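You operate a simulated robot arm through the tools that you are given. There is no shell and no other tool. Be economical: measure what you need, move in short steps, check, and stop when the job is done.

The job below is to be done with a simulated robot arm. You get a single attempt, and the scene is never put back.

## Task
Latch the pine board on the trestle stand and stain its middle.
Fine: red and blue latch over the board first; load the block brush at the stain tin and lay it back. A coat counts when it lies all over at full strength: go over it till it gets no stronger.

It is judged by the outcome, as a careful person would: the job done as asked, and still so three seconds after it is handed in. It fails if anything else is knocked over, pushed out of place, dropped, spilled or broken.

## Robot
A 7-joint arm with a two-finger parallel gripper, fixed in place. Base frame: the origin is at the foot of the arm, x ahead of it, y to its left, z up. Lengths are in m, angles in rad, forces in N, time in s.
With the tool pointing down near the work surface it reaches from about 0.18 to 0.74 m from the base axis. Its first joint turns from -2.897 to 2.897 rad. Payload 1.57 kg.
Tool frame: the origin (TCP) lies between the finger pads and is the grasp point; the fingertips stand 0.03 m ahead of it; z points along the fingers, y is the line along which they close. The gripper opens to 0.11 m. The fingers are 0.024 m wide and 0.012 m thick; the gripper's body (0.048 by 0.112 m) begins 0.078 m behind the TCP.
Orientation is that of the tool frame in the base frame, as a unit quaternion [x, y, z, w]. With the fingers straight down and closing along the base's y, the tool's x points along the base's -x, its y along +y and its z along -z.

## Interface
- The arm moves only by the tool send_rows. Its argument "motion" is a list of rows, each a list of 7 numbers: the shift along the base's x, y, z in m, then the turn, a rotation vector about the base's x, y, z in rad, then the opening in per cent of the stroke, from 0 (shut) to 100 (fully open). In form: [[dx, dy, dz, wx, wy, wz, hand], ...]. A call has 1 to 8 rows; each row is the pose to reach, as a shift and turn from the pose commanded when the call began. Each row takes 0.2 s and may step no farther than 0.05 m and 0.15 rad from the row before; otherwise, or with a gripper value out of range, the whole call is refused. A pose out of reach is approached as far as the arm can. The call stops where the force on the tool passes 50 N (or 10 N more than at its start, if that is more) or the arm is blocked; 0.2 s more then pass. The fingers move at their own pace (about 0.045 m/s each) and stop on an object; they squeeze with about 33 N. The grip force told is the motor's: it shows also when the fingers shut on nothing. Time passes only in rows, and 0.2 s behind the last, so rows that repeat a pose let the fingers close. It gives the time, the measured TCP pose, the force on the tool (base axes), the opening and the grip force at its end, in the units of the frame above (readings bear some noise), with the torque about the TCP (base axes, N m) and any sound that the robot's microphone picked up.
- Cameras (640 x 400 px; columns grow to the right, rows downward): "scene" is fixed at [0.0488, -0.6514, 1.505]; the picture's right is [0.47, -0.88, 0.00], its down [-0.80, -0.43, -0.41] and it looks along [0.37, 0.19, -0.91] (base axes); focal length 252 px, centre (320, 200). "wrist" rides on the gripper at [0.07, 0.016, -0.141] in the tool frame; the picture's right is [-0.23, 0.97, 0.00], its down [-0.85, -0.20, -0.48] and it looks along [-0.47, -0.11, 0.88] (tool axes); focal length 222 px, centre (320, 200).
- capture(camera): a new picture of that camera. The clock stands still meanwhile.
- raise_lower(by): slides the trunk up (or, below 0, down) by that many m; the arm rides with it, the base frame stays. It gives what a move gives, with no picture.
- locate(camera, pixels): for up to 12 pixels [column, row] of the newest picture of that camera ("zoom" is the newest enlarged one), the place [x, y, z] in the base frame of the surface seen there, good to about 0.003 m. The clock stands still meanwhile.
- enlarge(camera, box): a new picture of the part [left, top, right, bottom] of that camera's present view, enlarged. The clock stands still meanwhile.
- sign_off(): hands the job in; it is judged then, once.

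Work in short steps. Measure before you move; look again where a grasp or a placing could have gone wrong, and mend it. You have 80 turns and 38 pictures in all, those below and enlarged ones among them. Open the gripper and draw the arm clear of the work before you hand the job in, unless the task says otherwise; then end with one line.

The tools are called after "Call:" by a JSON object that holds its "method" and its "body". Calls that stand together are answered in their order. send_rows: Moves the arm, as the interface text tells. Its arguments: {"type":"object","properties":{"motion":{"type":"array","items":{"type":"array","items":{"type":"number"}}}},"required":["motion"]} The other tools are called the same way: raise_lower (by) slides the trunk up or down; capture (camera) takes a picture; locate (camera, pixels) gives the place of the surface under pixels of a picture; enlarge (camera, box) takes an enlarged picture of a part of a camera's view; sign_off () hands the job in.

At the start:

```text
time: 0.0
position: [0.2844, -0.3469, 1.0951]
orientation: [0.001, 1.0, 0.0, 0.0]
force: [-0.5, -0.7, 0.7]
torque: [0.02, 0.02, 0.02]
finger_gap: 0.1098
finger_force: 0.0
trunk travel left (down, up): [-0.525, 0.065]
```

scene: 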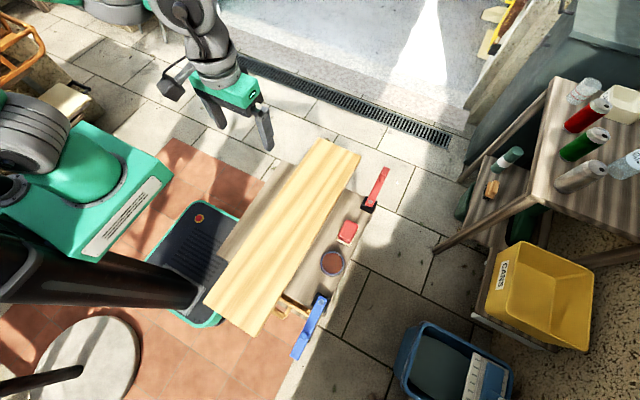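
wrist: 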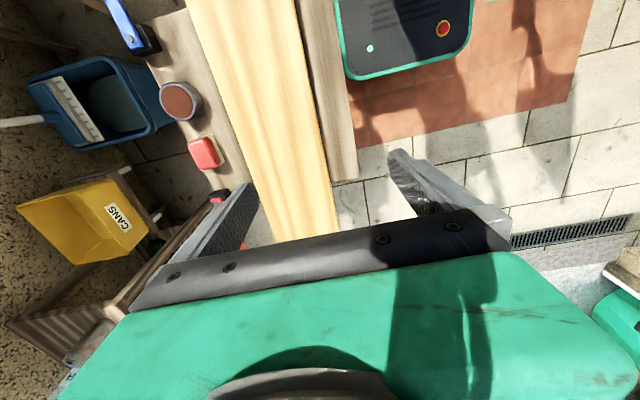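

The scene shows the board with a red latch at (375,190), a blue latch at (310,325), a red brush block at (347,232) and the tin at (332,263). I'll enlarge that area to measure it.

Call:
{"method": "enlarge", "body": {"camera": "scene", "box": [200, 130, 400, 370]}}

Call:
{"method": "locate", "body": {"camera": "scene", "pixels": [[318, 140], [359, 155], [207, 302], [252, 333], [385, 169], [367, 207], [347, 232], [332, 263], [324, 296], [295, 357], [285, 235], [355, 270]]}}

```text
1.67 times, centred on (300, 250) of scene
```

zoom: 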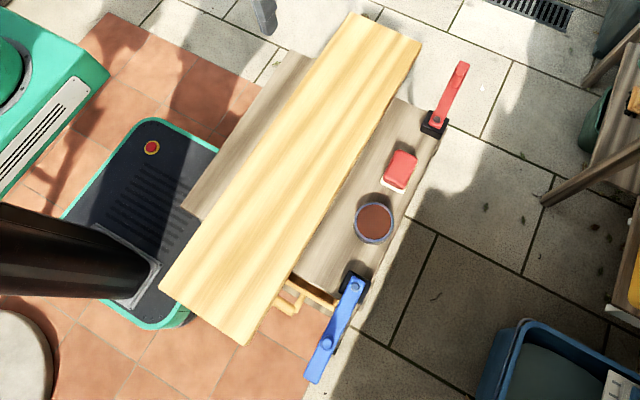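

```text
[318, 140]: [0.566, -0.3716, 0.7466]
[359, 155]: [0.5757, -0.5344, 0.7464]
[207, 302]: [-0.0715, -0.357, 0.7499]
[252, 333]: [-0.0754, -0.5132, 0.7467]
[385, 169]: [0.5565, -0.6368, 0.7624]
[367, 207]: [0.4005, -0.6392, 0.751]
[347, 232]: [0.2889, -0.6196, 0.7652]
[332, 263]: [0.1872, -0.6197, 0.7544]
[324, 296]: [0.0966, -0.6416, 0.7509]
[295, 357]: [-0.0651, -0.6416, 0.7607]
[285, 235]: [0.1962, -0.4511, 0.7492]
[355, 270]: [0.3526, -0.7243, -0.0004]
```

The latch pivots look to be near (0.40,-0.64) and (0.10,-0.64), with the levers lying along ±x. I'll look at both latches more closely, plus the brush and tin.

Call:
{"method": "enlarge", "body": {"camera": "scene", "box": [325, 160, 405, 210]}}

Call:
{"method": "enlarge", "body": {"camera": "scene", "box": [270, 210, 398, 290]}}

Call:
{"method": "enlarge", "body": {"camera": "scene", "box": [250, 285, 362, 365]}}

```text
8.00 times, centred on (365, 185) of scene
```

zoom: 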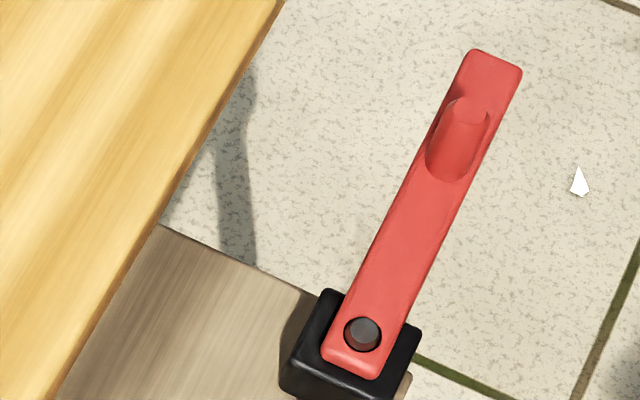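

```text
5.00 times, centred on (334, 250) of scene
```

zoom: 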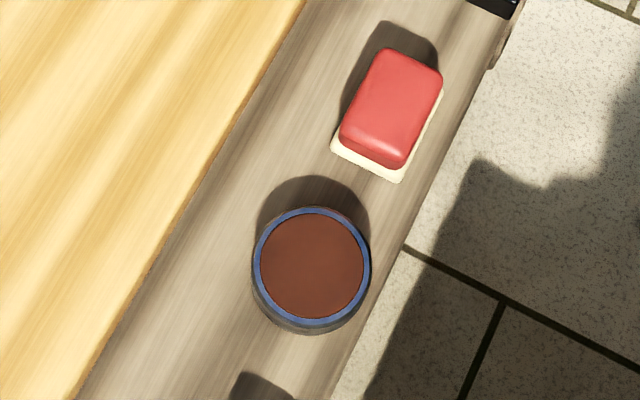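

```text
5.00 times, centred on (306, 325) of scene
```

zoom: 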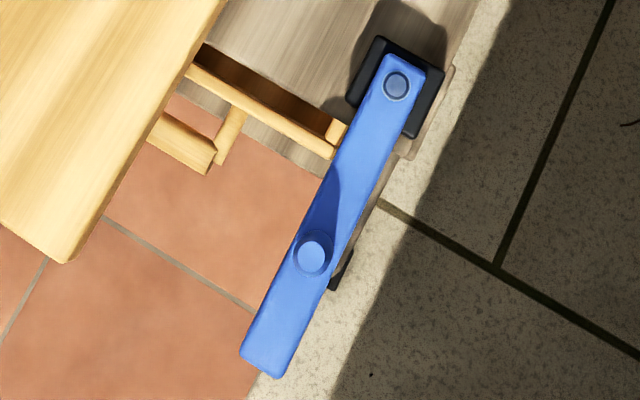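

The levers turn about vertical bolts and each carries an upright knob. I'll measure the knobs, bolts, lever ends, brush and tin.

Call:
{"method": "locate", "body": {"camera": "zoom", "pixels": [[312, 250], [313, 275], [396, 85], [405, 60], [265, 360], [340, 180], [360, 200], [430, 110], [205, 130], [190, 60], [120, 190]]}}

Call:
{"method": "locate", "body": {"camera": "scene", "pixels": [[384, 173.4], [381, 181.5], [370.2, 201.8], [374, 190], [388.3, 168.5], [346, 224], [357, 224], [340, 239], [350, 243], [333, 253], [321, 263], [343, 264]]}}

```text
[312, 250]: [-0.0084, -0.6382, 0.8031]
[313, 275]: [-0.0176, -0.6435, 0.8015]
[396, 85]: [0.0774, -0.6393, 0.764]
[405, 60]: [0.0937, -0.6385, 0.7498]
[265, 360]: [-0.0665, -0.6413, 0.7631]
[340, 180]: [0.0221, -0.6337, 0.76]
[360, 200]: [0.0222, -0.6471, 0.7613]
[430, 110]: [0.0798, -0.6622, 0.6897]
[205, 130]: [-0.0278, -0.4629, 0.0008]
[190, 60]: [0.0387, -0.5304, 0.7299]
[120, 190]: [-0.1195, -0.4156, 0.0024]
```

```text
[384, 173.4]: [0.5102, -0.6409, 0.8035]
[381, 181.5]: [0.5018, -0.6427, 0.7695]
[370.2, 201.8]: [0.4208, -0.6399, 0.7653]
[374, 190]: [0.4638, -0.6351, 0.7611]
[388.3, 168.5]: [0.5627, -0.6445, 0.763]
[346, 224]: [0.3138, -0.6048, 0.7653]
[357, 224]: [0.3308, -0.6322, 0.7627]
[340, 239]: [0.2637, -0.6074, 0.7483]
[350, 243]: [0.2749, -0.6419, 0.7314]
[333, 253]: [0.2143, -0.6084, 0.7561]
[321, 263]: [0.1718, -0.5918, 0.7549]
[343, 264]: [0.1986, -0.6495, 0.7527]
```

Blue bolt is at about (0.078,-0.640) and its knob at (-0.009,-0.639), top 0.803. The red bolt is at (0.421,-0.640) and its knob at (0.510,-0.641). I'll go above the blue knob first, keeping the fingers closing along y.

Call:
{"method": "send_rows", "body": {"motion": [[-0.03, -0.03, -0.01, 0, 0, 0, 60], [-0.06, -0.06, -0.03, 0, 0, 0, 60], [-0.09, -0.09, -0.05, 0, 0, 0, 60], [-0.12, -0.12, -0.07, 0, 0, 0, 60], [-0.15, -0.15, -0.09, 0, 0, 0, 60], [-0.18, -0.18, -0.11, 0, 0, 0, 60], [-0.21, -0.21, -0.13, 0, 0, 0, 60], [-0.24, -0.24, -0.15, 0, 0, 0, 60]]}}

Call:
{"method": "send_rows", "body": {"motion": [[-0.027, -0.026, -0.02, 0, 0, 0, 60], [-0.054, -0.053, -0.04, 0, 0, 0, 60], [-0.054, -0.053, -0.07, 0, 0, 0, 60], [-0.054, -0.053, -0.07, 0, 0, 0, 60]]}}

Call:
{"method": "capture", "body": {"camera": "wrist"}}

```text
time: 1.8
position: [0.0406, -0.5864, 0.9392]
orientation: [0.0, 1.0, 0.0, 0.0]
force: [-1.1, 0.1, -0.2]
torque: [0.01, 0.04, -0.01]
finger_gap: 0.0661
finger_force: 0.1
trunk travel left (down, up): [-0.525, 0.065]
```

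```text
time: 2.8
position: [-0.0117, -0.6384, 0.8745]
orientation: [0.0, 1.0, 0.0, 0.0]
force: [0.0, 0.6, 0.5]
torque: [0.02, -0.01, -0.01]
finger_gap: 0.066
finger_force: 0.0
trunk travel left (down, up): [-0.525, 0.065]
```

```text
31 pictures are left
```

wrist: 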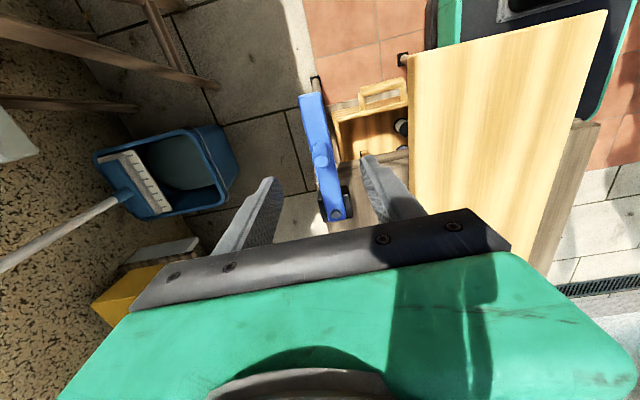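

The wrist view shows the blue knob at (320,155) and its bolt at (337,212). I'll check both against the TCP.

Call:
{"method": "locate", "body": {"camera": "wrist", "pixels": [[320, 150], [319, 160], [337, 212], [309, 100]]}}

```text
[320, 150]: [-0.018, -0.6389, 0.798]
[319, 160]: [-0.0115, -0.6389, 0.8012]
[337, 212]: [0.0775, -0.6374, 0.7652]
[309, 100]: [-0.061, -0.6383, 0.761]
```

The knob centre is at about (-0.012,-0.639), directly below the TCP. I'll descend to z≈0.797 and close.

Call:
{"method": "send_rows", "body": {"motion": [[0, 0, -0.04, 0, 0, 0, 60], [0, 0, -0.077, 0, 0, 0, 60], [0, 0, -0.077, 0, 0, 0, 10], [0, 0, -0.077, 0, 0, 0, 0], [0, 0, -0.077, 0, 0, 0, 0], [0, 0, -0.077, 0, 0, 0, 0]]}}

```text
time: 4.2
position: [-0.0104, -0.6387, 0.7972]
orientation: [0.001, 1.0, 0.001, 0.0]
force: [0.1, 3.8, 0.1]
torque: [-0.42, -0.03, 0.01]
finger_gap: 0.0187
finger_force: 23.1
trunk travel left (down, up): [-0.525, 0.065]
```

I'm holding the knob (gap 0.019). I'll sweep the first half of the arc about the bolt, turning the tool with the lever.

Call:
{"method": "send_rows", "body": {"motion": [[0.0009, 0.0126, 0, 0, 0, -0.14, 0], [0.0035, 0.0249, 0, 0, 0, -0.28, 0], [0.0078, 0.0367, 0, 0, 0, -0.42, 0], [0.0138, 0.0478, 0, 0, 0, -0.56, 0], [0.0212, 0.058, 0, 0, 0, -0.7, 0], [0.0299, 0.067, 0, 0, 0, -0.84, 0]]}}

```text
time: 5.6
position: [0.0202, -0.5714, 0.7979]
orientation: [0.409, 0.913, -0.001, 0.0]
force: [-8.4, 7.9, 2.5]
torque: [0.01, 0.86, -0.07]
finger_gap: 0.0181
finger_force: 33.2
trunk travel left (down, up): [-0.525, 0.065]
```

The sweep is going smoothly, so I'll do the second half to 90°.

Call:
{"method": "send_rows", "body": {"motion": [[0.01, 0.0077, 0, 0, 0, -0.14, 0], [0.0209, 0.014, 0, 0, 0, -0.28, 0], [0.0326, 0.0187, 0, 0, 0, -0.42, 0], [0.0448, 0.0217, 0, 0, 0, -0.56, 0], [0.0555, 0.0229, 0, 0, 0, -0.68, 0], [0.0601, 0.023, 0, 0, 0, -0.73, 0]]}}

Call:
{"method": "enlarge", "body": {"camera": "scene", "box": [250, 245, 362, 325]}}

```text
time: 7.0
position: [0.0799, -0.549, 0.7987]
orientation: [0.707, 0.707, -0.001, 0.001]
force: [-4.4, 13.9, 8.4]
torque: [0.26, 0.58, 0.07]
finger_gap: 0.0182
finger_force: 32.8
trunk travel left (down, up): [-0.525, 0.065]
```

```text
5.00 times, centred on (306, 285) of scene
```

zoom: 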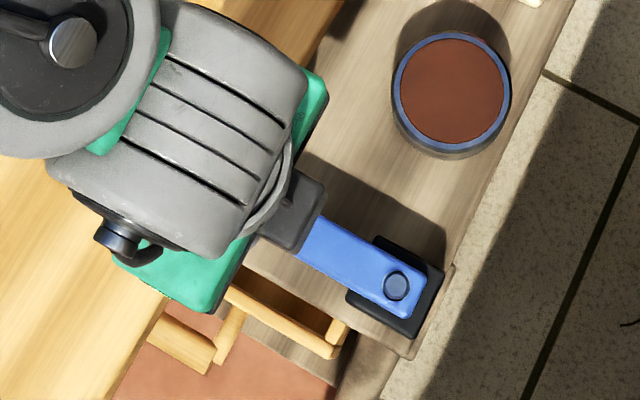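

The blue lever now points over the board. I'll release, rise and check.

Call:
{"method": "send_rows", "body": {"motion": [[0, 0, 0, 0, 0, 0, 50], [0, 0, 0, 0, 0, 0, 50], [0, 0, 0.04, 0, 0, 0, 50], [0, 0, 0.09, 0, 0, 0, 50], [0, 0.03, 0.13, 0, 0, 0, 50], [0.02, 0.07, 0.15, 0, 0, 0, 50]]}}

Call:
{"method": "capture", "body": {"camera": "wrist"}}

```text
time: 8.4
position: [0.1022, -0.4787, 0.9501]
orientation: [0.707, 0.708, 0.0, 0.0]
force: [-0.4, -0.5, 0.0]
torque: [0.02, -0.01, -0.04]
finger_gap: 0.0549
finger_force: 0.1
trunk travel left (down, up): [-0.525, 0.065]
```

```text
29 pictures are left
```

wrist: 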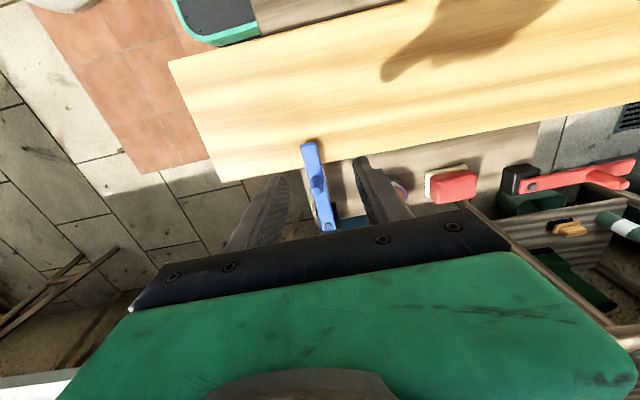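

The blue lever's tip is at (308,148), over the board edge. I'll measure its angle and the board edge.

Call:
{"method": "locate", "body": {"camera": "wrist", "pixels": [[308, 148], [317, 186], [328, 225], [285, 170], [440, 145], [220, 180], [172, 66], [545, 120], [450, 168], [452, 190]]}}

```text
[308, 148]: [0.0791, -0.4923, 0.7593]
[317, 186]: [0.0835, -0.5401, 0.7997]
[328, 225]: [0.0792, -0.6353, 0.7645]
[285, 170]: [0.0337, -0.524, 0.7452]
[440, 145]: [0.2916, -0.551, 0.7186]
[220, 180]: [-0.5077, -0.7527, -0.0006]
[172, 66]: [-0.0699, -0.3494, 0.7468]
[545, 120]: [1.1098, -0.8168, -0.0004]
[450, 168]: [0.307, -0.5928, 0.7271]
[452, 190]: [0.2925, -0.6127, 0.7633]
```

Blue is at 90° (tip (0.079,-0.492), board edge y≈-0.527). Next is red, which is farther out: I'll move over and turn so the closing line is across the radius.

Call:
{"method": "send_rows", "body": {"motion": [[0.04, 0, 0, 0, 0, 0.1, 60], [0.08, 0, 0, 0, 0, 0.2, 60], [0.12, 0, 0, 0, 0, 0.3, 60], [0.16, 0, 0, 0, 0, 0.4, 60], [0.2, 0, 0, 0, 0, 0.5, 60], [0.24, -0.01, 0, 0, 0, 0.6, 60], [0.27, -0.03, 0, 0, 0, 0.68, 60]]}}

Call:
{"method": "send_rows", "body": {"motion": [[0.02, -0.02, -0.01, -0.094, -0.074, 0, 60], [0.04, -0.04, -0.02, -0.187, -0.149, 0, 60], [0.06, -0.06, -0.03, -0.281, -0.223, 0, 60], [0.08, -0.08, -0.04, -0.374, -0.298, 0, 60], [0.1, -0.1, -0.05, -0.43, -0.34, 0, 60], [0.12, -0.125, -0.07, -0.43, -0.34, 0, 60], [0.136, -0.13, -0.08, -0.43, -0.34, 0, 60]]}}

Call:
{"method": "capture", "body": {"camera": "wrist"}}

```text
time: 10.0
position: [0.3685, -0.5114, 0.9478]
orientation: [0.43, 0.903, 0.0, 0.0]
force: [0.0, -0.6, 1.1]
torque: [0.05, -0.01, 0.0]
finger_gap: 0.0661
finger_force: 0.2
trunk travel left (down, up): [-0.525, 0.065]
```

```text
time: 11.6
position: [0.507, -0.6397, 0.8677]
orientation: [0.414, 0.869, -0.119, 0.244]
force: [-0.8, -0.6, -0.1]
torque: [0.02, 0.0, 0.01]
finger_gap: 0.0659
finger_force: 0.1
trunk travel left (down, up): [-0.525, 0.065]
```

```text
28 pictures are left
```

wrist: 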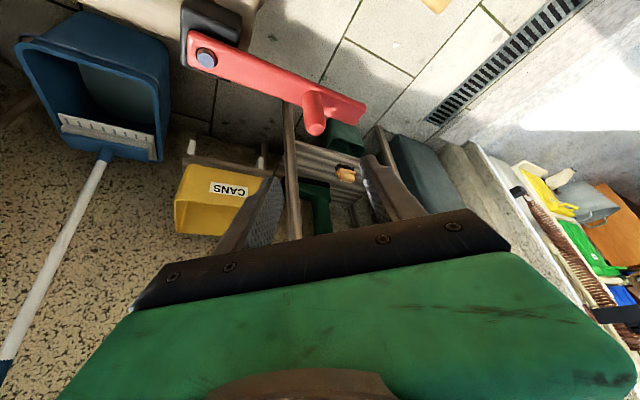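

The arm reaches with the tilt, and the red knob is at (315,128), between the fingers' planes. I'll descend vertically and close on it.

Call:
{"method": "send_rows", "body": {"motion": [[-0.001, 0.004, -0.035, 0, 0, 0, 60], [-0.001, 0.004, -0.067, 0, 0, 0, 60], [-0.001, 0.004, -0.067, 0, 0, 0, 10], [-0.001, 0.004, -0.067, 0, 0, 0, 0], [-0.001, 0.004, -0.067, 0, 0, 0, 0], [-0.001, 0.004, -0.067, 0, 0, 0, 0]]}}

```text
time: 13.0
position: [0.5075, -0.6358, 0.801]
orientation: [0.413, 0.87, -0.119, 0.243]
force: [7.9, 5.2, 0.1]
torque: [0.32, -0.66, 0.02]
finger_gap: 0.0183
finger_force: 22.4
trunk travel left (down, up): [-0.525, 0.065]
```

I'm holding the red knob (gap 0.018). I'll sweep the arc counterclockwise about (0.421,-0.640) with the orientation fixed.

Call:
{"method": "send_rows", "body": {"motion": [[-0.0009, 0.0126, 0, 0, 0, 0, 0], [-0.0035, 0.0249, 0, 0, 0, 0, 0], [-0.0078, 0.0367, 0, 0, 0, 0, 0], [-0.0138, 0.0478, 0, 0, 0, 0, 0], [-0.0212, 0.058, 0, 0, 0, 0, 0], [-0.0299, 0.067, 0, 0, 0, 0, 0]]}}

Call:
{"method": "send_rows", "body": {"motion": [[-0.01, 0.0077, 0, 0, 0, 0, 0], [-0.0209, 0.014, 0, 0, 0, 0, 0], [-0.0326, 0.0187, 0, 0, 0, 0, 0], [-0.0448, 0.0217, 0, 0, 0, 0, 0], [-0.0555, 0.0229, 0, 0, 0, 0, 0], [-0.0601, 0.023, 0, 0, 0, 0, 0]]}}

Call:
{"method": "enlarge", "body": {"camera": "scene", "box": [290, 140, 402, 220]}}

```text
time: 14.4
position: [0.4772, -0.5667, 0.8011]
orientation: [0.414, 0.869, -0.12, 0.243]
force: [13.2, 14.6, 5.7]
torque: [0.64, -0.79, 0.13]
finger_gap: 0.0179
finger_force: 32.5
trunk travel left (down, up): [-0.525, 0.065]
```

```text
time: 15.8
position: [0.4158, -0.5407, 0.8009]
orientation: [0.414, 0.87, -0.119, 0.241]
force: [4.1, 22.8, 3.3]
torque: [0.65, -0.28, 0.47]
finger_gap: 0.0181
finger_force: 32.9
trunk travel left (down, up): [-0.525, 0.065]
```

```text
5.00 times, centred on (346, 180) of scene
```

zoom: 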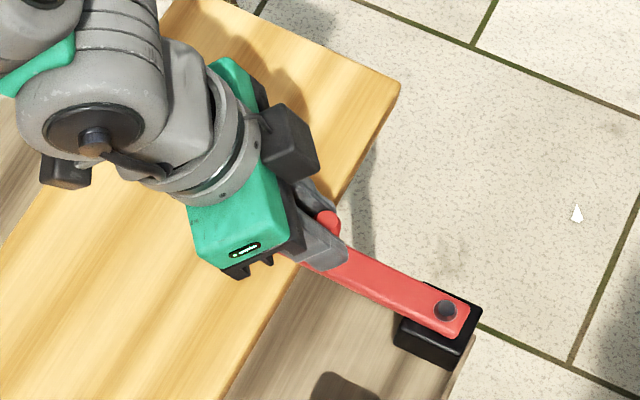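

The red lever points across the board. I'll release, rise and straighten the tool.

Call:
{"method": "send_rows", "body": {"motion": [[0, 0, 0, 0, 0, 0, 50], [0, 0, 0, 0, 0, 0, 50], [0, 0, 0.04, 0, 0, 0, 50], [0, 0.0, 0.09, 0, 0, 0, 50], [-0.03, 0.0, 0.12, 0.1, 0.08, 0, 50], [-0.06, 0.0, 0.14, 0.2, 0.16, 0, 50], [-0.09, 0.0, 0.15, 0.3, 0.24, 0, 50], [-0.12, 0, 0.15, 0.4, 0.32, 0, 50]]}}

Call:
{"method": "enlarge", "body": {"camera": "scene", "box": [200, 120, 440, 270]}}

Call:
{"method": "capture", "body": {"camera": "wrist"}}

```text
time: 17.6
position: [0.2963, -0.546, 0.9495]
orientation: [0.43, 0.903, -0.009, 0.014]
force: [-0.1, -0.3, 0.2]
torque: [-0.02, 0.0, 0.0]
finger_gap: 0.055
finger_force: 0.1
trunk travel left (down, up): [-0.525, 0.065]
```

```text
2.67 times, centred on (320, 195) of scene
```

zoom: 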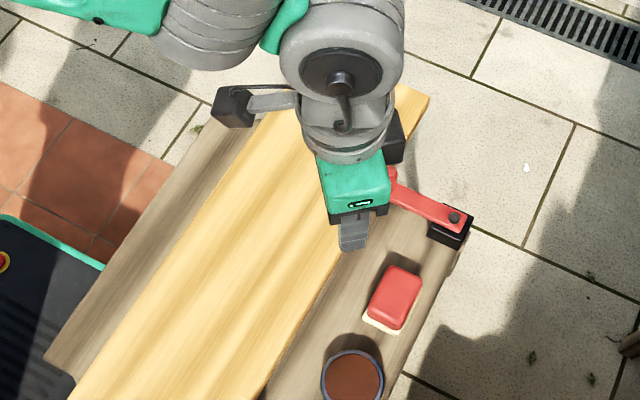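

```text
25 pictures are left
```

wrist: 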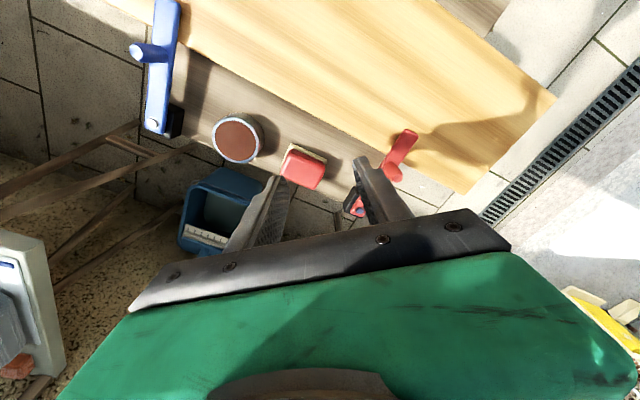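

Both levers now lie over the board. I'll check the red tip at (408,135), the brush block at (302,168) and the tin at (238,138).

Call:
{"method": "locate", "body": {"camera": "wrist", "pixels": [[411, 134], [402, 168], [361, 211], [236, 138], [262, 137], [226, 118], [291, 149], [322, 160], [314, 187], [284, 173], [327, 155], [292, 144]]}}

Call:
{"method": "locate", "body": {"camera": "zoom", "pixels": [[391, 268], [421, 276], [405, 328], [370, 313], [366, 325], [398, 335], [352, 378], [340, 340], [355, 350], [383, 378]]}}

```text
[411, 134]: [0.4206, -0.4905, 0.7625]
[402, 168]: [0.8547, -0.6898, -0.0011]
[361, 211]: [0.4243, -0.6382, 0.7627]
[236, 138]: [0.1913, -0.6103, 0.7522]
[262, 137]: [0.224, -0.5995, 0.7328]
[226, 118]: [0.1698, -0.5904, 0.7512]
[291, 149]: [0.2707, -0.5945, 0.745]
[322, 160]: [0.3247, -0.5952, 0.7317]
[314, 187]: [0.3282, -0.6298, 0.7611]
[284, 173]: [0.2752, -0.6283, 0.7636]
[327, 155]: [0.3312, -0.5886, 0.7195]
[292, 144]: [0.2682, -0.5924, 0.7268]
```

```text
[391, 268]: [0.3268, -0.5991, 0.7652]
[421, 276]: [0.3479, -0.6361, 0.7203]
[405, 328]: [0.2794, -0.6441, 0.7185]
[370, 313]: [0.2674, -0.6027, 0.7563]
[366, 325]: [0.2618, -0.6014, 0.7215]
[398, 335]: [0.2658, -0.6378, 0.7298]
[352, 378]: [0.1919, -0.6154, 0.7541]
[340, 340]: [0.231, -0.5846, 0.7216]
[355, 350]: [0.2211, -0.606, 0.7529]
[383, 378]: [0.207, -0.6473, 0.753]
```

Red is latched (tip (0.421,-0.490)). I'll zoom in on the brush and tin with the wrist camera for exact sizes.

Call:
{"method": "enlarge", "body": {"camera": "wrist", "box": [200, 100, 344, 190]}}

```text
4.44 times, centred on (272, 145) of wrist
```

zoom: 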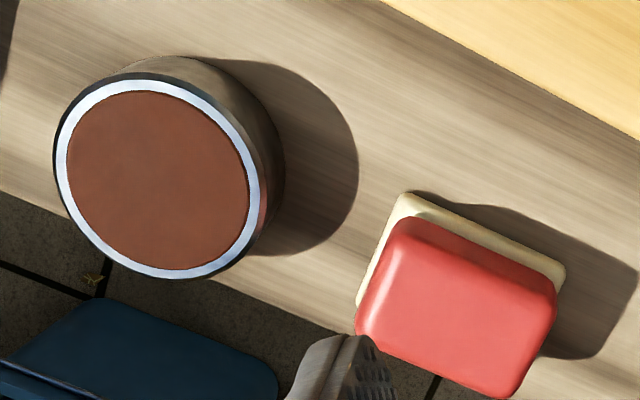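

Call:
{"method": "locate", "body": {"camera": "zoom", "pixels": [[407, 197], [562, 268], [362, 300], [402, 220], [553, 290], [360, 335], [515, 393], [450, 300], [157, 180], [120, 90], [250, 230], [75, 110]]}}

```text
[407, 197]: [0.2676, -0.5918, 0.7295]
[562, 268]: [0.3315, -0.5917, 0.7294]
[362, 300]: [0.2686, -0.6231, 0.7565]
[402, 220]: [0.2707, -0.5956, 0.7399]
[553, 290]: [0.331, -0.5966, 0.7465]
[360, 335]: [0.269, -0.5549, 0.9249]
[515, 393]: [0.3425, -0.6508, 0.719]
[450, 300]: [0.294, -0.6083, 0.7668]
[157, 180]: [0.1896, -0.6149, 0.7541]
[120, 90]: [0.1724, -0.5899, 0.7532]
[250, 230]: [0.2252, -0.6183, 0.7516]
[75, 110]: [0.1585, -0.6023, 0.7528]
```

Brush pad spans x 0.266–0.333 and y −0.644 to −0.591, with the body top at 0.766. The tin is centred at (0.1915,−0.615) with the stain almost at the rim (z≈0.754). I'll straighten the tool, yaw so the fingers close along y, and hover over the brush.

Call:
{"method": "send_rows", "body": {"motion": [[0, 0, 0, 0.03, 0.02, 0, 80]]}}

Call:
{"method": "send_rows", "body": {"motion": [[0, -0.01, -0.01, 0, 0, 0.14, 80], [0, -0.03, -0.02, 0, 0, 0.28, 80], [0.001, -0.05, -0.04, 0, 0, 0.42, 80], [0.002, -0.06, -0.06, 0, 0, 0.56, 80], [0.003, -0.0705, -0.07, 0, 0, 0.7, 80], [0.0037, -0.0705, -0.08, 0, 0, 0.84, 80], [0.0037, -0.0705, -0.08, 0, 0, 0.888, 80]]}}

Call:
{"method": "capture", "body": {"camera": "wrist"}}

```text
time: 18.0
position: [0.2956, -0.5454, 0.9501]
orientation: [0.43, 0.903, -0.001, 0.0]
force: [0.1, 0.8, -0.3]
torque: [0.0, 0.01, -0.02]
finger_gap: 0.0878
finger_force: 0.7
trunk travel left (down, up): [-0.525, 0.065]
```

```text
time: 19.6
position: [0.2996, -0.6155, 0.8711]
orientation: [-0.002, 1.0, 0.0, 0.0]
force: [-0.1, -0.5, 0.6]
torque: [-0.01, 0.01, 0.03]
finger_gap: 0.088
finger_force: 0.1
trunk travel left (down, up): [-0.525, 0.065]
```

```text
23 pictures are left
```

wrist: 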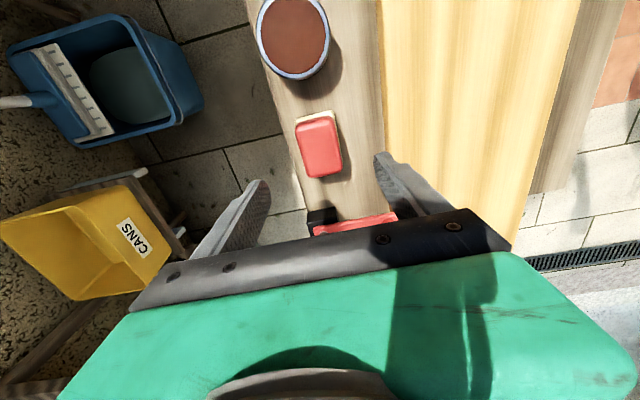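

The brush at (320,145) lies between the fingers. I'll descend so the tips reach z≈0.738 (body only, clear of the pad) and close.

Call:
{"method": "send_rows", "body": {"motion": [[0, -0.001, -0.04, 0, 0, 0, 80], [0, -0.001, -0.08, 0, 0, 0, 80], [0, -0.001, -0.103, 0, 0, 0, 80], [0, -0.001, -0.103, 0, 0, 0, 30], [0, -0.001, -0.103, 0, 0, 0, 20], [0, -0.001, -0.103, 0, 0, 0, 20], [0, -0.001, -0.103, 0, 0, 0, 20]]}}

```text
time: 21.2
position: [0.3001, -0.6163, 0.7674]
orientation: [0.001, 1.0, 0.0, 0.001]
force: [0.0, -0.3, -0.2]
torque: [-0.04, 0.0, 0.0]
finger_gap: 0.0454
finger_force: 25.0
trunk travel left (down, up): [-0.525, 0.065]
```

The brush is gripped (gap 0.045, pad bottom 0.047 below the TCP). I'll lift it and carry it over the tin.

Call:
{"method": "send_rows", "body": {"motion": [[0, 0, 0.03, 0, 0, 0, 0], [0, 0, 0.075, 0, 0, 0, 0], [-0.04, 0, 0.075, 0, 0, 0, 0], [-0.08, 0, 0.075, 0, 0, 0, 0], [-0.1085, 0.001, 0.075, 0, 0, 0, 0], [-0.1085, 0.001, 0.055, 0, 0, 0, 0]]}}

Call:
{"method": "capture", "body": {"camera": "wrist"}}

```text
time: 22.6
position: [0.1912, -0.6161, 0.8226]
orientation: [0.0, 1.0, -0.001, 0.0]
force: [-0.5, -0.1, -0.5]
torque: [-0.01, 0.01, 0.01]
finger_gap: 0.0
finger_force: 20.8
trunk travel left (down, up): [-0.525, 0.065]
```

```text
22 pictures are left
```

wrist: 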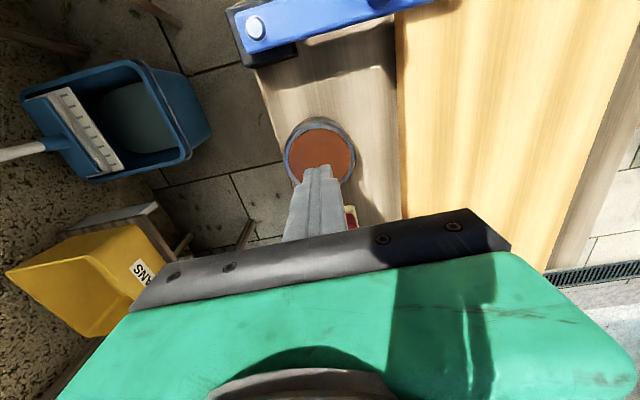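

The gap reads 0, so the brush slipped out and the red at (350,215) shows it stayed behind. I'll check where it lies.

Call:
{"method": "enlarge", "body": {"camera": "scene", "box": [270, 190, 398, 270]}}

```text
5.00 times, centred on (334, 230) of scene
```

zoom: 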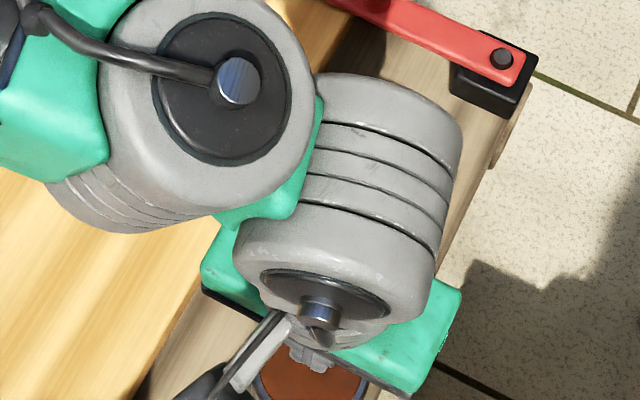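

The arm hides it here. I'll rise and pull back over the board for a clear view.

Call:
{"method": "send_rows", "body": {"motion": [[0, 0, 0.04, 0, 0, 0, 0], [0, 0, 0.08, 0, 0, 0, 20], [0, 0.04, 0.1, 0, 0, 0, 60], [0, 0.08, 0.12, 0, 0, 0, 80], [0, 0.12, 0.14, 0, 0, 0, 80], [0, 0.16, 0.14, 0, 0, 0, 80]]}}

Call:
{"method": "enlarge", "body": {"camera": "scene", "box": [270, 190, 398, 270]}}

```text
time: 24.0
position: [0.1923, -0.4543, 0.9627]
orientation: [0.001, 1.0, 0.001, 0.0]
force: [0.1, -0.1, -0.2]
torque: [0.01, 0.01, 0.0]
finger_gap: 0.088
finger_force: 0.1
trunk travel left (down, up): [-0.525, 0.065]
```

```text
5.00 times, centred on (334, 230) of scene
```

zoom: 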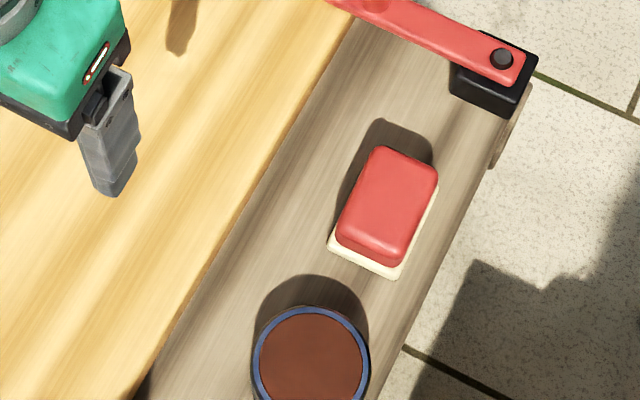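

The brush is still upright in its place. I'll re-measure it, including the height of the pad edge, for a deeper grip and a slower lift.

Call:
{"method": "locate", "body": {"camera": "zoom", "pixels": [[384, 150], [434, 175], [380, 258], [340, 238], [332, 245], [395, 275], [333, 252], [436, 190], [385, 205], [400, 250], [345, 210]]}}

Call:
{"method": "enlarge", "body": {"camera": "wrist", "box": [200, 110, 392, 230]}}

```text
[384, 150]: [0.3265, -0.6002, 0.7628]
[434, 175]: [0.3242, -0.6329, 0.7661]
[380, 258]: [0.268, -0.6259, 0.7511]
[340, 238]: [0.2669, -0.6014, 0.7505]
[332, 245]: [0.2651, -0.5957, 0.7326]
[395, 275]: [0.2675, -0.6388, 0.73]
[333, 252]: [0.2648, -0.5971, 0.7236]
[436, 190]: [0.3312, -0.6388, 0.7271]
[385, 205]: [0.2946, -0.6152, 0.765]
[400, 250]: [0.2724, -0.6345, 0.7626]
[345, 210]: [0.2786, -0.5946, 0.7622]
```

```text
3.33 times, centred on (296, 170) of wrist
```

zoom: 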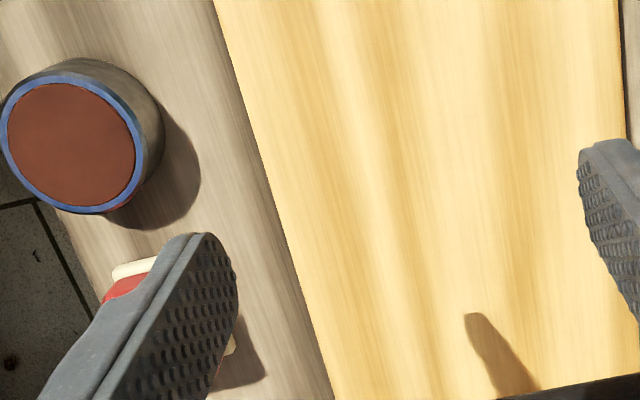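

The brush centre is at (0.298,−0.6165) and the pad top is about 0.732. I'll return above it and descend to TCP z≈0.764 (tips about 0.734) with a full close.

Call:
{"method": "send_rows", "body": {"motion": [[0.03, -0.03, 0, 0, 0, 0, 80], [0.06, -0.06, -0.01, 0, 0, 0, 80], [0.09, -0.09, -0.02, 0, 0, 0, 80], [0.1065, -0.13, -0.04, 0, 0, 0, 80], [0.1065, -0.161, -0.07, 0, 0, 0, 80], [0.1065, -0.161, -0.11, 0, 0, 0, 80], [0.1065, -0.161, -0.15, 0, 0, 0, 80], [0.1065, -0.161, -0.18, 0, 0, 0, 80]]}}

```text
time: 25.8
position: [0.295, -0.6177, 0.7837]
orientation: [0.002, 1.0, -0.001, 0.0]
force: [-0.2, -0.5, 1.2]
torque: [0.02, -0.01, 0.02]
finger_gap: 0.0878
finger_force: 0.0
trunk travel left (down, up): [-0.525, 0.065]
```

Call:
{"method": "send_rows", "body": {"motion": [[0.003, 0.001, -0.0195, 0, 0, 0, 80], [0.003, 0.001, -0.0195, 0, 0, 0, 40], [0.003, 0.001, -0.0195, 0, 0, 0, 0], [0.003, 0.001, -0.0195, 0, 0, 0, 0], [0.003, 0.001, -0.0195, 0, 0, 0, 0], [0.003, 0.001, -0.0195, 0, 0, 0, 0], [0.003, 0.001, -0.0195, 0, 0, 0, 0]]}}

```text
time: 27.4
position: [0.2974, -0.6158, 0.7637]
orientation: [0.001, 1.0, 0.0, 0.0]
force: [0.4, -0.5, 0.4]
torque: [0.01, -0.03, 0.03]
finger_gap: 0.0451
finger_force: 33.6
trunk travel left (down, up): [-0.525, 0.065]
```

The grip is full now (33.6 N). I'll lift slowly a little and check the gap.

Call:
{"method": "send_rows", "body": {"motion": [[0, 0, 0.004, 0, 0, 0, 0], [0, 0, 0.008, 0, 0, 0, 0], [0, 0, 0.014, 0, 0, 0, 0], [0, 0, 0.02, 0, 0, 0, 0]]}}

Call:
{"method": "enlarge", "body": {"camera": "wrist", "box": [240, 90, 400, 190]}}

```text
time: 28.4
position: [0.3023, -0.6154, 0.7834]
orientation: [0.001, 1.0, 0.0, 0.001]
force: [-0.1, 0.2, -0.7]
torque: [-0.01, -0.02, 0.0]
finger_gap: 0.045
finger_force: 32.8
trunk travel left (down, up): [-0.525, 0.065]
```

```text
4.00 times, centred on (320, 140) of wrist
```

zoom: 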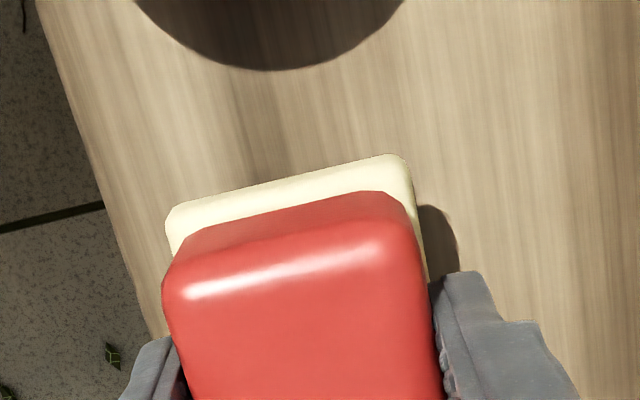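

The brush is held firmly and lifts level. I'll raise it further and carry it over the tin.

Call:
{"method": "send_rows", "body": {"motion": [[0, 0, 0.02, 0, 0, 0, 0], [0, 0, 0.045, 0, 0, 0, 0], [-0.025, 0, 0.05, 0, 0, 0, 0], [-0.05, 0, 0.05, 0, 0, 0, 0], [-0.075, 0, 0.05, 0, 0, 0, 0], [-0.1, 0, 0.05, 0, 0, 0, 0], [-0.107, 0.001, 0.05, 0, 0, 0, 0], [-0.107, 0.001, 0.035, 0, 0, 0, 0]]}}

Call:
{"method": "enlarge", "body": {"camera": "wrist", "box": [240, 90, 400, 190]}}

```text
time: 30.2
position: [0.193, -0.6142, 0.8186]
orientation: [0.001, 1.0, 0.0, 0.0]
force: [0.2, 0.7, 0.2]
torque: [0.05, 0.06, 0.01]
finger_gap: 0.0451
finger_force: 33.3
trunk travel left (down, up): [-0.525, 0.065]
```

```text
4.00 times, centred on (320, 140) of wrist
```

zoom: 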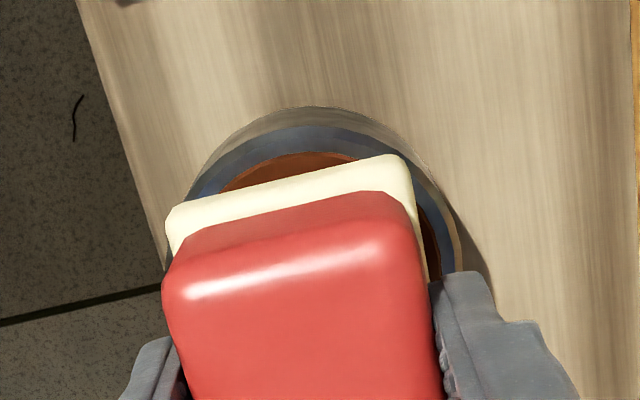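

The pad is centred over the tin, about 0.02 above the rim. I'll lower it in small steps until a light touch.

Call:
{"method": "send_rows", "body": {"motion": [[0, 0, -0.008, 0, 0, 0, 0], [0, 0, -0.014, 0, 0, 0, 0], [0, 0, -0.018, 0, 0, 0, 0], [0, 0, -0.02, 0, 0, 0, 0], [0, 0, -0.021, 0, 0, 0, 0], [0, 0, -0.021, 0, 0, 0, 0]]}}

```text
time: 31.6
position: [0.1921, -0.6144, 0.797]
orientation: [0.001, 1.0, 0.0, 0.0]
force: [0.1, -0.4, 0.2]
torque: [0.0, 0.0, 0.0]
finger_gap: 0.0448
finger_force: 33.2
trunk travel left (down, up): [-0.525, 0.065]
```

No contact force yet, so I'll go down a few mm more in 1 mm steps.

Call:
{"method": "send_rows", "body": {"motion": [[0, 0, -0.001, 0, 0, 0, 0], [0, 0, -0.002, 0, 0, 0, 0], [0, 0, -0.003, 0, 0, 0, 0], [0, 0, -0.003, 0, 0, 0, 0]]}}

Call:
{"method": "enlarge", "body": {"camera": "wrist", "box": [240, 90, 400, 190]}}

```text
time: 32.6
position: [0.1925, -0.6149, 0.7976]
orientation: [0.001, 1.0, -0.002, 0.001]
force: [-2.9, 3.8, 19.0]
torque: [0.4, 0.21, -0.02]
finger_gap: 0.045
finger_force: 32.6
trunk travel left (down, up): [-0.525, 0.065]
```

```text
4.00 times, centred on (320, 140) of wrist
```

zoom: 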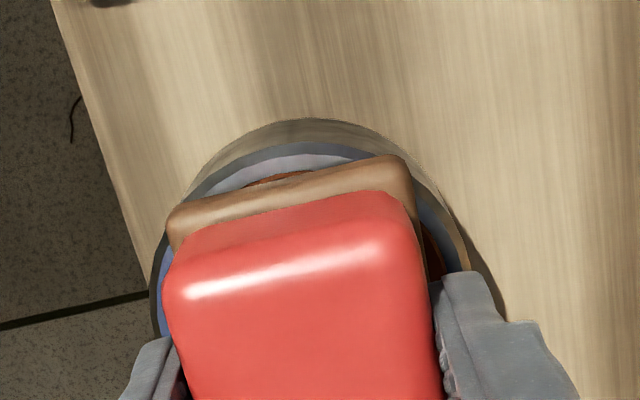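

The pad has turned brown, so it is loaded (pad bottom is about 0.043 below the TCP). I'll lift straight up and measure the board's edges before painting.

Call:
{"method": "send_rows", "body": {"motion": [[0, 0, 0.003, 0, 0, 0, 0], [0, 0, 0.012, 0, 0, 0, 0], [0, 0, 0.03, 0, 0, 0, 0], [0, 0, 0.05, 0, 0, 0, 0], [0, 0.03, 0.05, 0, 0, 0, 0], [0, 0.06, 0.05, 0, 0, 0, 0], [0.02, 0.09, 0.05, 0, 0, 0, 0], [0.05, 0.115, 0.05, 0, 0, 0, 0]]}}

Call:
{"method": "capture", "body": {"camera": "wrist"}}

Call:
{"method": "capture", "body": {"camera": "scene"}}

```text
time: 34.4
position: [0.2427, -0.4988, 0.8444]
orientation: [0.001, 1.0, 0.001, -0.001]
force: [-0.3, 0.9, 0.0]
torque: [-0.01, -0.01, 0.01]
finger_gap: 0.0451
finger_force: 33.1
trunk travel left (down, up): [-0.525, 0.065]
```

```text
15 pictures are left
```

wrist: 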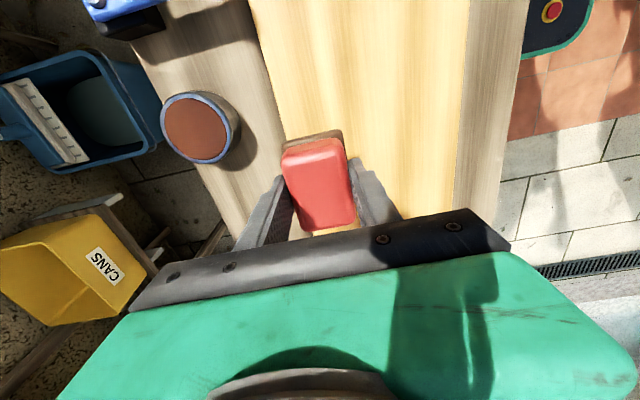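

```text
14 pictures are left
```

scene: 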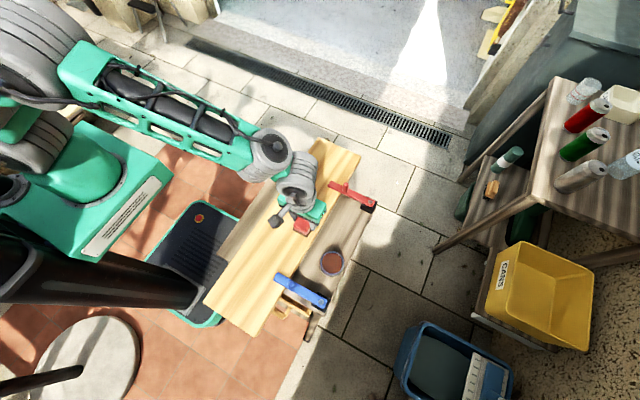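

Tin and board are undisturbed. I'll measure the board's two long edges in the wrist view near the working area.

Call:
{"method": "locate", "body": {"camera": "wrist", "pixels": [[254, 20], [266, 60], [277, 100], [289, 140], [516, 20], [504, 60], [492, 100], [478, 150], [468, 190], [400, 100]]}}

Call:
{"method": "locate", "body": {"camera": "scene", "pixels": [[318, 140], [361, 155], [206, 302], [252, 333], [230, 274], [270, 215], [280, 275], [322, 225]]}}

```text
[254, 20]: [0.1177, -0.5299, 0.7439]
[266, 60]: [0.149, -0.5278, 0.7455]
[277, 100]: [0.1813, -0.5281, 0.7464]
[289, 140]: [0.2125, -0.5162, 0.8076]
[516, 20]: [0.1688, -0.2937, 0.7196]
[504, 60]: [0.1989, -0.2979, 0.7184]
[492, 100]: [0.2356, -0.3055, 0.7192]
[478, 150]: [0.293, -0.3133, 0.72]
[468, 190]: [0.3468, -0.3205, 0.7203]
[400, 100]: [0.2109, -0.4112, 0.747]
```

```text
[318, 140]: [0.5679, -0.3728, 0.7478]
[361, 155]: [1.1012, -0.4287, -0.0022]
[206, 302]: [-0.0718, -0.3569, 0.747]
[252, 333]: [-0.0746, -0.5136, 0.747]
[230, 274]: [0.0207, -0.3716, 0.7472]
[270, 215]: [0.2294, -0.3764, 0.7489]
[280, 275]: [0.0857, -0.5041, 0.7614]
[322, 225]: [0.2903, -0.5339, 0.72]
```

I still need the far edge, so I'll sample across the boundary near columns 455–475.

Call:
{"method": "locate", "body": {"camera": "wrist", "pixels": [[464, 60], [467, 60], [470, 60], [473, 60], [453, 150], [456, 150], [459, 150], [462, 150], [448, 200], [452, 200], [456, 200], [474, 10]]}}

```text
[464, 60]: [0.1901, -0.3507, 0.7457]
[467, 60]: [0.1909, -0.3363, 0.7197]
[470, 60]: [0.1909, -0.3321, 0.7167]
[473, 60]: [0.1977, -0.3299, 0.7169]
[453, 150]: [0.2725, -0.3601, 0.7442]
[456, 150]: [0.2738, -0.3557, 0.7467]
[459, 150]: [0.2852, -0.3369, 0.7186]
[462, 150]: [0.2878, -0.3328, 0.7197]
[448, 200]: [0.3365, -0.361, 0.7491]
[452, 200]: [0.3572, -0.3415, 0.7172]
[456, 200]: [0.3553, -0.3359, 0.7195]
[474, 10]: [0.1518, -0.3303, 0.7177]
```

The board between the latches spans y≈−0.528 to −0.350 with a slight yaw (about −0.025 rad), top 0.747. I'll start at (0.13,−0.503), come down to a light touch and read the force.

Call:
{"method": "send_rows", "body": {"motion": [[-0.04, -0.002, -0.01, 0, 0, 0, 0], [-0.08, -0.003, -0.025, 0, 0, 0, 0], [-0.112, -0.003, -0.04, 0, 0, 0, 0], [-0.112, -0.003, -0.048, 0, 0, 0, 0], [-0.112, -0.003, -0.052, 0, 0, 0, 0], [-0.112, -0.003, -0.054, 0, 0, 0, 0], [-0.112, -0.003, -0.055, 0, 0, 0, 0]]}}

```text
time: 36.0
position: [0.1309, -0.5035, 0.7905]
orientation: [-0.001, 1.0, -0.001, 0.001]
force: [0.3, 2.4, 10.3]
torque: [0.24, -0.03, -0.01]
finger_gap: 0.0451
finger_force: 33.4
trunk travel left (down, up): [-0.525, 0.065]
```

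Touching at about 10 N. I'll stroke along +x over the near strip, easing off slightly.

Call:
{"method": "send_rows", "body": {"motion": [[0.03, -0.001, 0.0004, 0, 0, 0, 0], [0.06, -0.0015, 0.0004, 0, 0, 0, 0], [0.09, -0.002, 0.0004, 0, 0, 0, 0], [0.12, -0.003, 0.0004, 0, 0, 0, 0], [0.15, -0.004, 0.0004, 0, 0, 0, 0], [0.18, -0.0045, 0.0004, 0, 0, 0, 0], [0.21, -0.005, 0.0004, 0, 0, 0, 0], [0.24, -0.006, 0.0004, 0, 0, 0, 0]]}}

Call:
{"method": "capture", "body": {"camera": "wrist"}}

```text
time: 37.8
position: [0.3708, -0.509, 0.7916]
orientation: [0.0, 1.0, -0.001, 0.0]
force: [0.9, -0.2, 8.0]
torque: [0.11, 0.15, -0.08]
finger_gap: 0.045
finger_force: 33.2
trunk travel left (down, up): [-0.525, 0.065]
```

```text
13 pictures are left
```

wrist: 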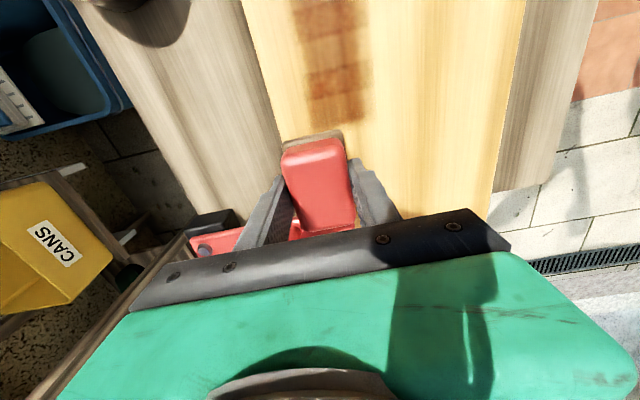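

Stain appears only within a bounded patch, which must be the "middle" zone. I'll locate its visible limits.

Call:
{"method": "locate", "body": {"camera": "wrist", "pixels": [[309, 122], [370, 120], [292, 5], [360, 5], [305, 60], [366, 60], [325, 90]]}}

```text
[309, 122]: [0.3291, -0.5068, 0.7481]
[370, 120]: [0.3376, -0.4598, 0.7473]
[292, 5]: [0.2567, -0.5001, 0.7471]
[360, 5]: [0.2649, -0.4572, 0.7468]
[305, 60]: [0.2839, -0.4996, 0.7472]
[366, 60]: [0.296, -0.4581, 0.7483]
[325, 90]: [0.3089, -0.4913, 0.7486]
```

The zone ends at x≈0.335 and y≈−0.505, so it is a patch centred on about (0.25,−0.44). I'll stroke back along the next strip at y≈−0.465.

Call:
{"method": "send_rows", "body": {"motion": [[-0.015, 0.04, 0, 0, 0, 0, 0], [-0.045, 0.041, 0, 0, 0, 0, 0], [-0.075, 0.042, 0, 0, 0, 0, 0], [-0.105, 0.043, 0, 0, 0, 0, 0], [-0.135, 0.044, 0, 0, 0, 0, 0], [-0.165, 0.045, 0, 0, 0, 0, 0], [-0.195, 0.046, 0, 0, 0, 0, 0], [-0.22, 0.046, 0, 0, 0, 0, 0]]}}

Call:
{"method": "send_rows", "body": {"motion": [[0.0, 0.04, 0, 0, 0, 0, 0], [0.03, 0.04, 0, 0, 0, 0, 0], [0.06, 0.04, 0, 0, 0, 0, 0], [0.09, 0.039, 0, 0, 0, 0, 0], [0.12, 0.038, 0, 0, 0, 0, 0], [0.15, 0.038, 0, 0, 0, 0, 0], [0.18, 0.037, 0, 0, 0, 0, 0], [0.205, 0.036, 0, 0, 0, 0, 0]]}}

Call:
{"method": "send_rows", "body": {"motion": [[0, 0.038, 0, 0, 0, 0, 0], [-0.03, 0.038, 0, 0, 0, 0, 0], [-0.06, 0.039, 0, 0, 0, 0, 0], [-0.09, 0.04, 0, 0, 0, 0, 0], [-0.12, 0.041, 0, 0, 0, 0, 0], [-0.15, 0.042, 0, 0, 0, 0, 0], [-0.18, 0.043, 0, 0, 0, 0, 0], [-0.205, 0.043, 0, 0, 0, 0, 0]]}}

Call:
{"method": "capture", "body": {"camera": "scene"}}

```text
time: 39.6
position: [0.1523, -0.4629, 0.7903]
orientation: [0.0, 1.0, -0.002, 0.001]
force: [11.9, 0.1, 42.8]
torque: [0.32, -0.35, 0.0]
finger_gap: 0.0451
finger_force: 33.6
trunk travel left (down, up): [-0.525, 0.065]
```

```text
time: 41.4
position: [0.3573, -0.4253, 0.7901]
orientation: [0.0, 1.0, 0.0, 0.002]
force: [-4.3, 0.1, 19.0]
torque: [-0.04, 0.33, -0.06]
finger_gap: 0.0449
finger_force: 33.0
trunk travel left (down, up): [-0.525, 0.065]
```

```text
time: 43.2
position: [0.1491, -0.3828, 0.79]
orientation: [0.001, 1.0, 0.001, 0.0]
force: [-1.1, 0.9, 3.1]
torque: [-0.06, -0.11, 0.02]
finger_gap: 0.0449
finger_force: 32.8
trunk travel left (down, up): [-0.525, 0.065]
```

```text
12 pictures are left
```

scene: 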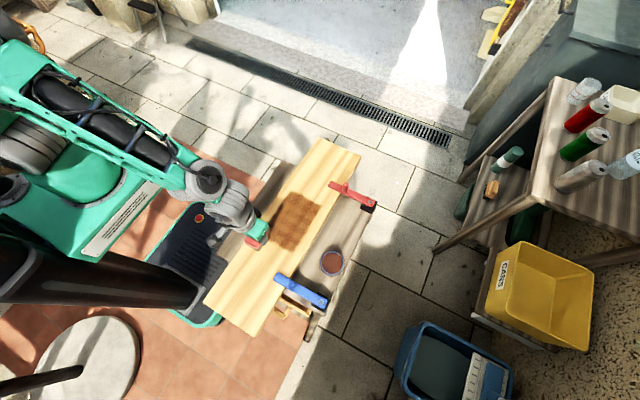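

A clean central patch is showing. I'll zoom in to see its limits and strength.

Call:
{"method": "enlarge", "body": {"camera": "scene", "box": [232, 170, 352, 270]}}

```text
4.00 times, centred on (292, 220) of scene
```

zoom: 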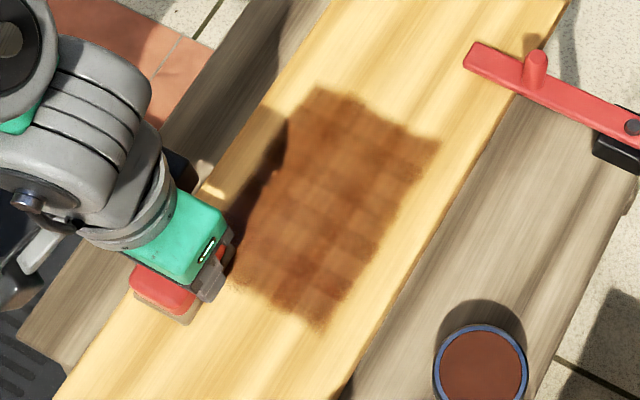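

Call:
{"method": "locate", "body": {"camera": "zoom", "pixels": [[315, 85], [438, 140], [322, 328], [240, 285], [380, 112], [380, 235], [282, 310], [290, 130]]}}

```text
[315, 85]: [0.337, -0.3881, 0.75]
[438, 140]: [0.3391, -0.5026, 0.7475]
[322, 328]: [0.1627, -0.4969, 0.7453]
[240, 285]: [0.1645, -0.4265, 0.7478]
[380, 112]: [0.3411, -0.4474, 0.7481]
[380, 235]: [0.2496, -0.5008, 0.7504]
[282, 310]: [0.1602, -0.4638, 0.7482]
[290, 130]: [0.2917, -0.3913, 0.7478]
```

The zone is x 0.162–0.339, y −0.501 to −0.385: fully covered but uneven. I'll make a second set of strokes with offset lines.

Call:
{"method": "send_rows", "body": {"motion": [[0.005, -0.015, 0, 0, 0, 0, 0], [0.035, -0.017, 0, 0, 0, 0, 0], [0.065, -0.017, 0, 0, 0, 0, 0], [0.095, -0.017, 0, 0, 0, 0, 0], [0.125, -0.017, 0, 0, 0, 0, 0], [0.155, -0.017, 0, 0, 0, 0, 0], [0.185, -0.017, 0, 0, 0, 0, 0], [0.195, -0.017, 0, 0, 0, 0, 0]]}}

Call:
{"method": "send_rows", "body": {"motion": [[0, -0.034, 0.0004, 0, 0, 0, 0], [-0.03, -0.034, 0.0004, 0, 0, 0, 0], [-0.06, -0.034, 0.0004, 0, 0, 0, 0], [-0.09, -0.034, 0.0004, 0, 0, 0, 0], [-0.12, -0.034, 0.0004, 0, 0, 0, 0], [-0.15, -0.034, 0.0004, 0, 0, 0, 0], [-0.18, -0.034, 0.0004, 0, 0, 0, 0], [-0.19, -0.034, 0.0004, 0, 0, 0, 0]]}}

Call:
{"method": "send_rows", "body": {"motion": [[0, -0.034, 0, 0, 0, 0, 0], [0.03, -0.034, 0, 0, 0, 0, 0], [0.06, -0.034, 0, 0, 0, 0, 0], [0.09, -0.034, 0, 0, 0, 0, 0], [0.12, -0.034, 0, 0, 0, 0, 0], [0.15, -0.034, 0, 0, 0, 0, 0], [0.18, -0.034, 0, 0, 0, 0, 0], [0.19, -0.034, 0, 0, 0, 0, 0]]}}

Call:
{"method": "send_rows", "body": {"motion": [[0, -0.02, 0.0, 0, 0, 0, 0], [-0.03, -0.02, 0.0, 0, 0, 0, 0], [-0.06, -0.02, 0.0, 0, 0, 0, 0], [-0.09, -0.02, 0.0, 0, 0, 0, 0], [-0.12, -0.02, 0.0, 0, 0, 0, 0], [-0.15, -0.02, 0.0, 0, 0, 0, 0], [-0.18, -0.02, 0.0, 0, 0, 0, 0], [-0.19, -0.02, 0.0, 0, 0, 0, 0]]}}

Call:
{"method": "enlarge", "body": {"camera": "scene", "box": [232, 170, 352, 270]}}

```text
time: 45.0
position: [0.3475, -0.4017, 0.7917]
orientation: [0.001, 1.0, 0.0, 0.0]
force: [-1.1, -1.0, 1.8]
torque: [-0.01, -0.03, -0.03]
finger_gap: 0.0452
finger_force: 33.0
trunk travel left (down, up): [-0.525, 0.065]
```

```text
time: 46.8
position: [0.1557, -0.4371, 0.7897]
orientation: [0.0, 1.0, -0.001, 0.001]
force: [5.5, -0.9, 16.2]
torque: [0.17, -0.13, -0.02]
finger_gap: 0.0452
finger_force: 33.1
trunk travel left (down, up): [-0.525, 0.065]
```

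```text
time: 48.6
position: [0.3452, -0.4674, 0.7896]
orientation: [0.001, 1.0, 0.0, 0.001]
force: [-9.4, 0.6, 25.8]
torque: [-0.01, 0.3, 0.01]
finger_gap: 0.045
finger_force: 33.6
trunk travel left (down, up): [-0.525, 0.065]
```

```text
time: 50.4
position: [0.1576, -0.488, 0.7913]
orientation: [0.001, 1.0, 0.0, 0.0]
force: [-0.2, 0.2, 0.4]
torque: [-0.01, -0.02, 0.05]
finger_gap: 0.0452
finger_force: 32.9
trunk travel left (down, up): [-0.525, 0.065]
```

```text
4.00 times, centred on (292, 220) of scene
```

zoom: 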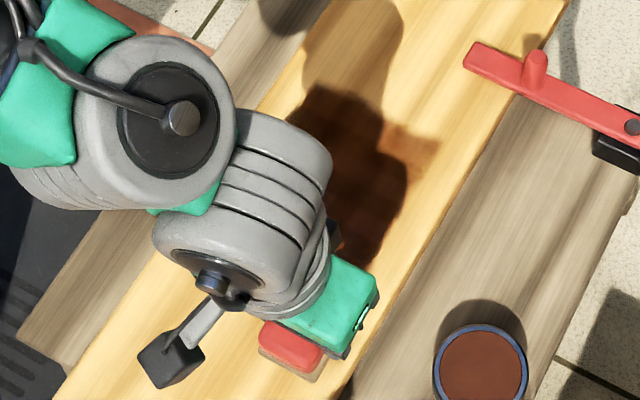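

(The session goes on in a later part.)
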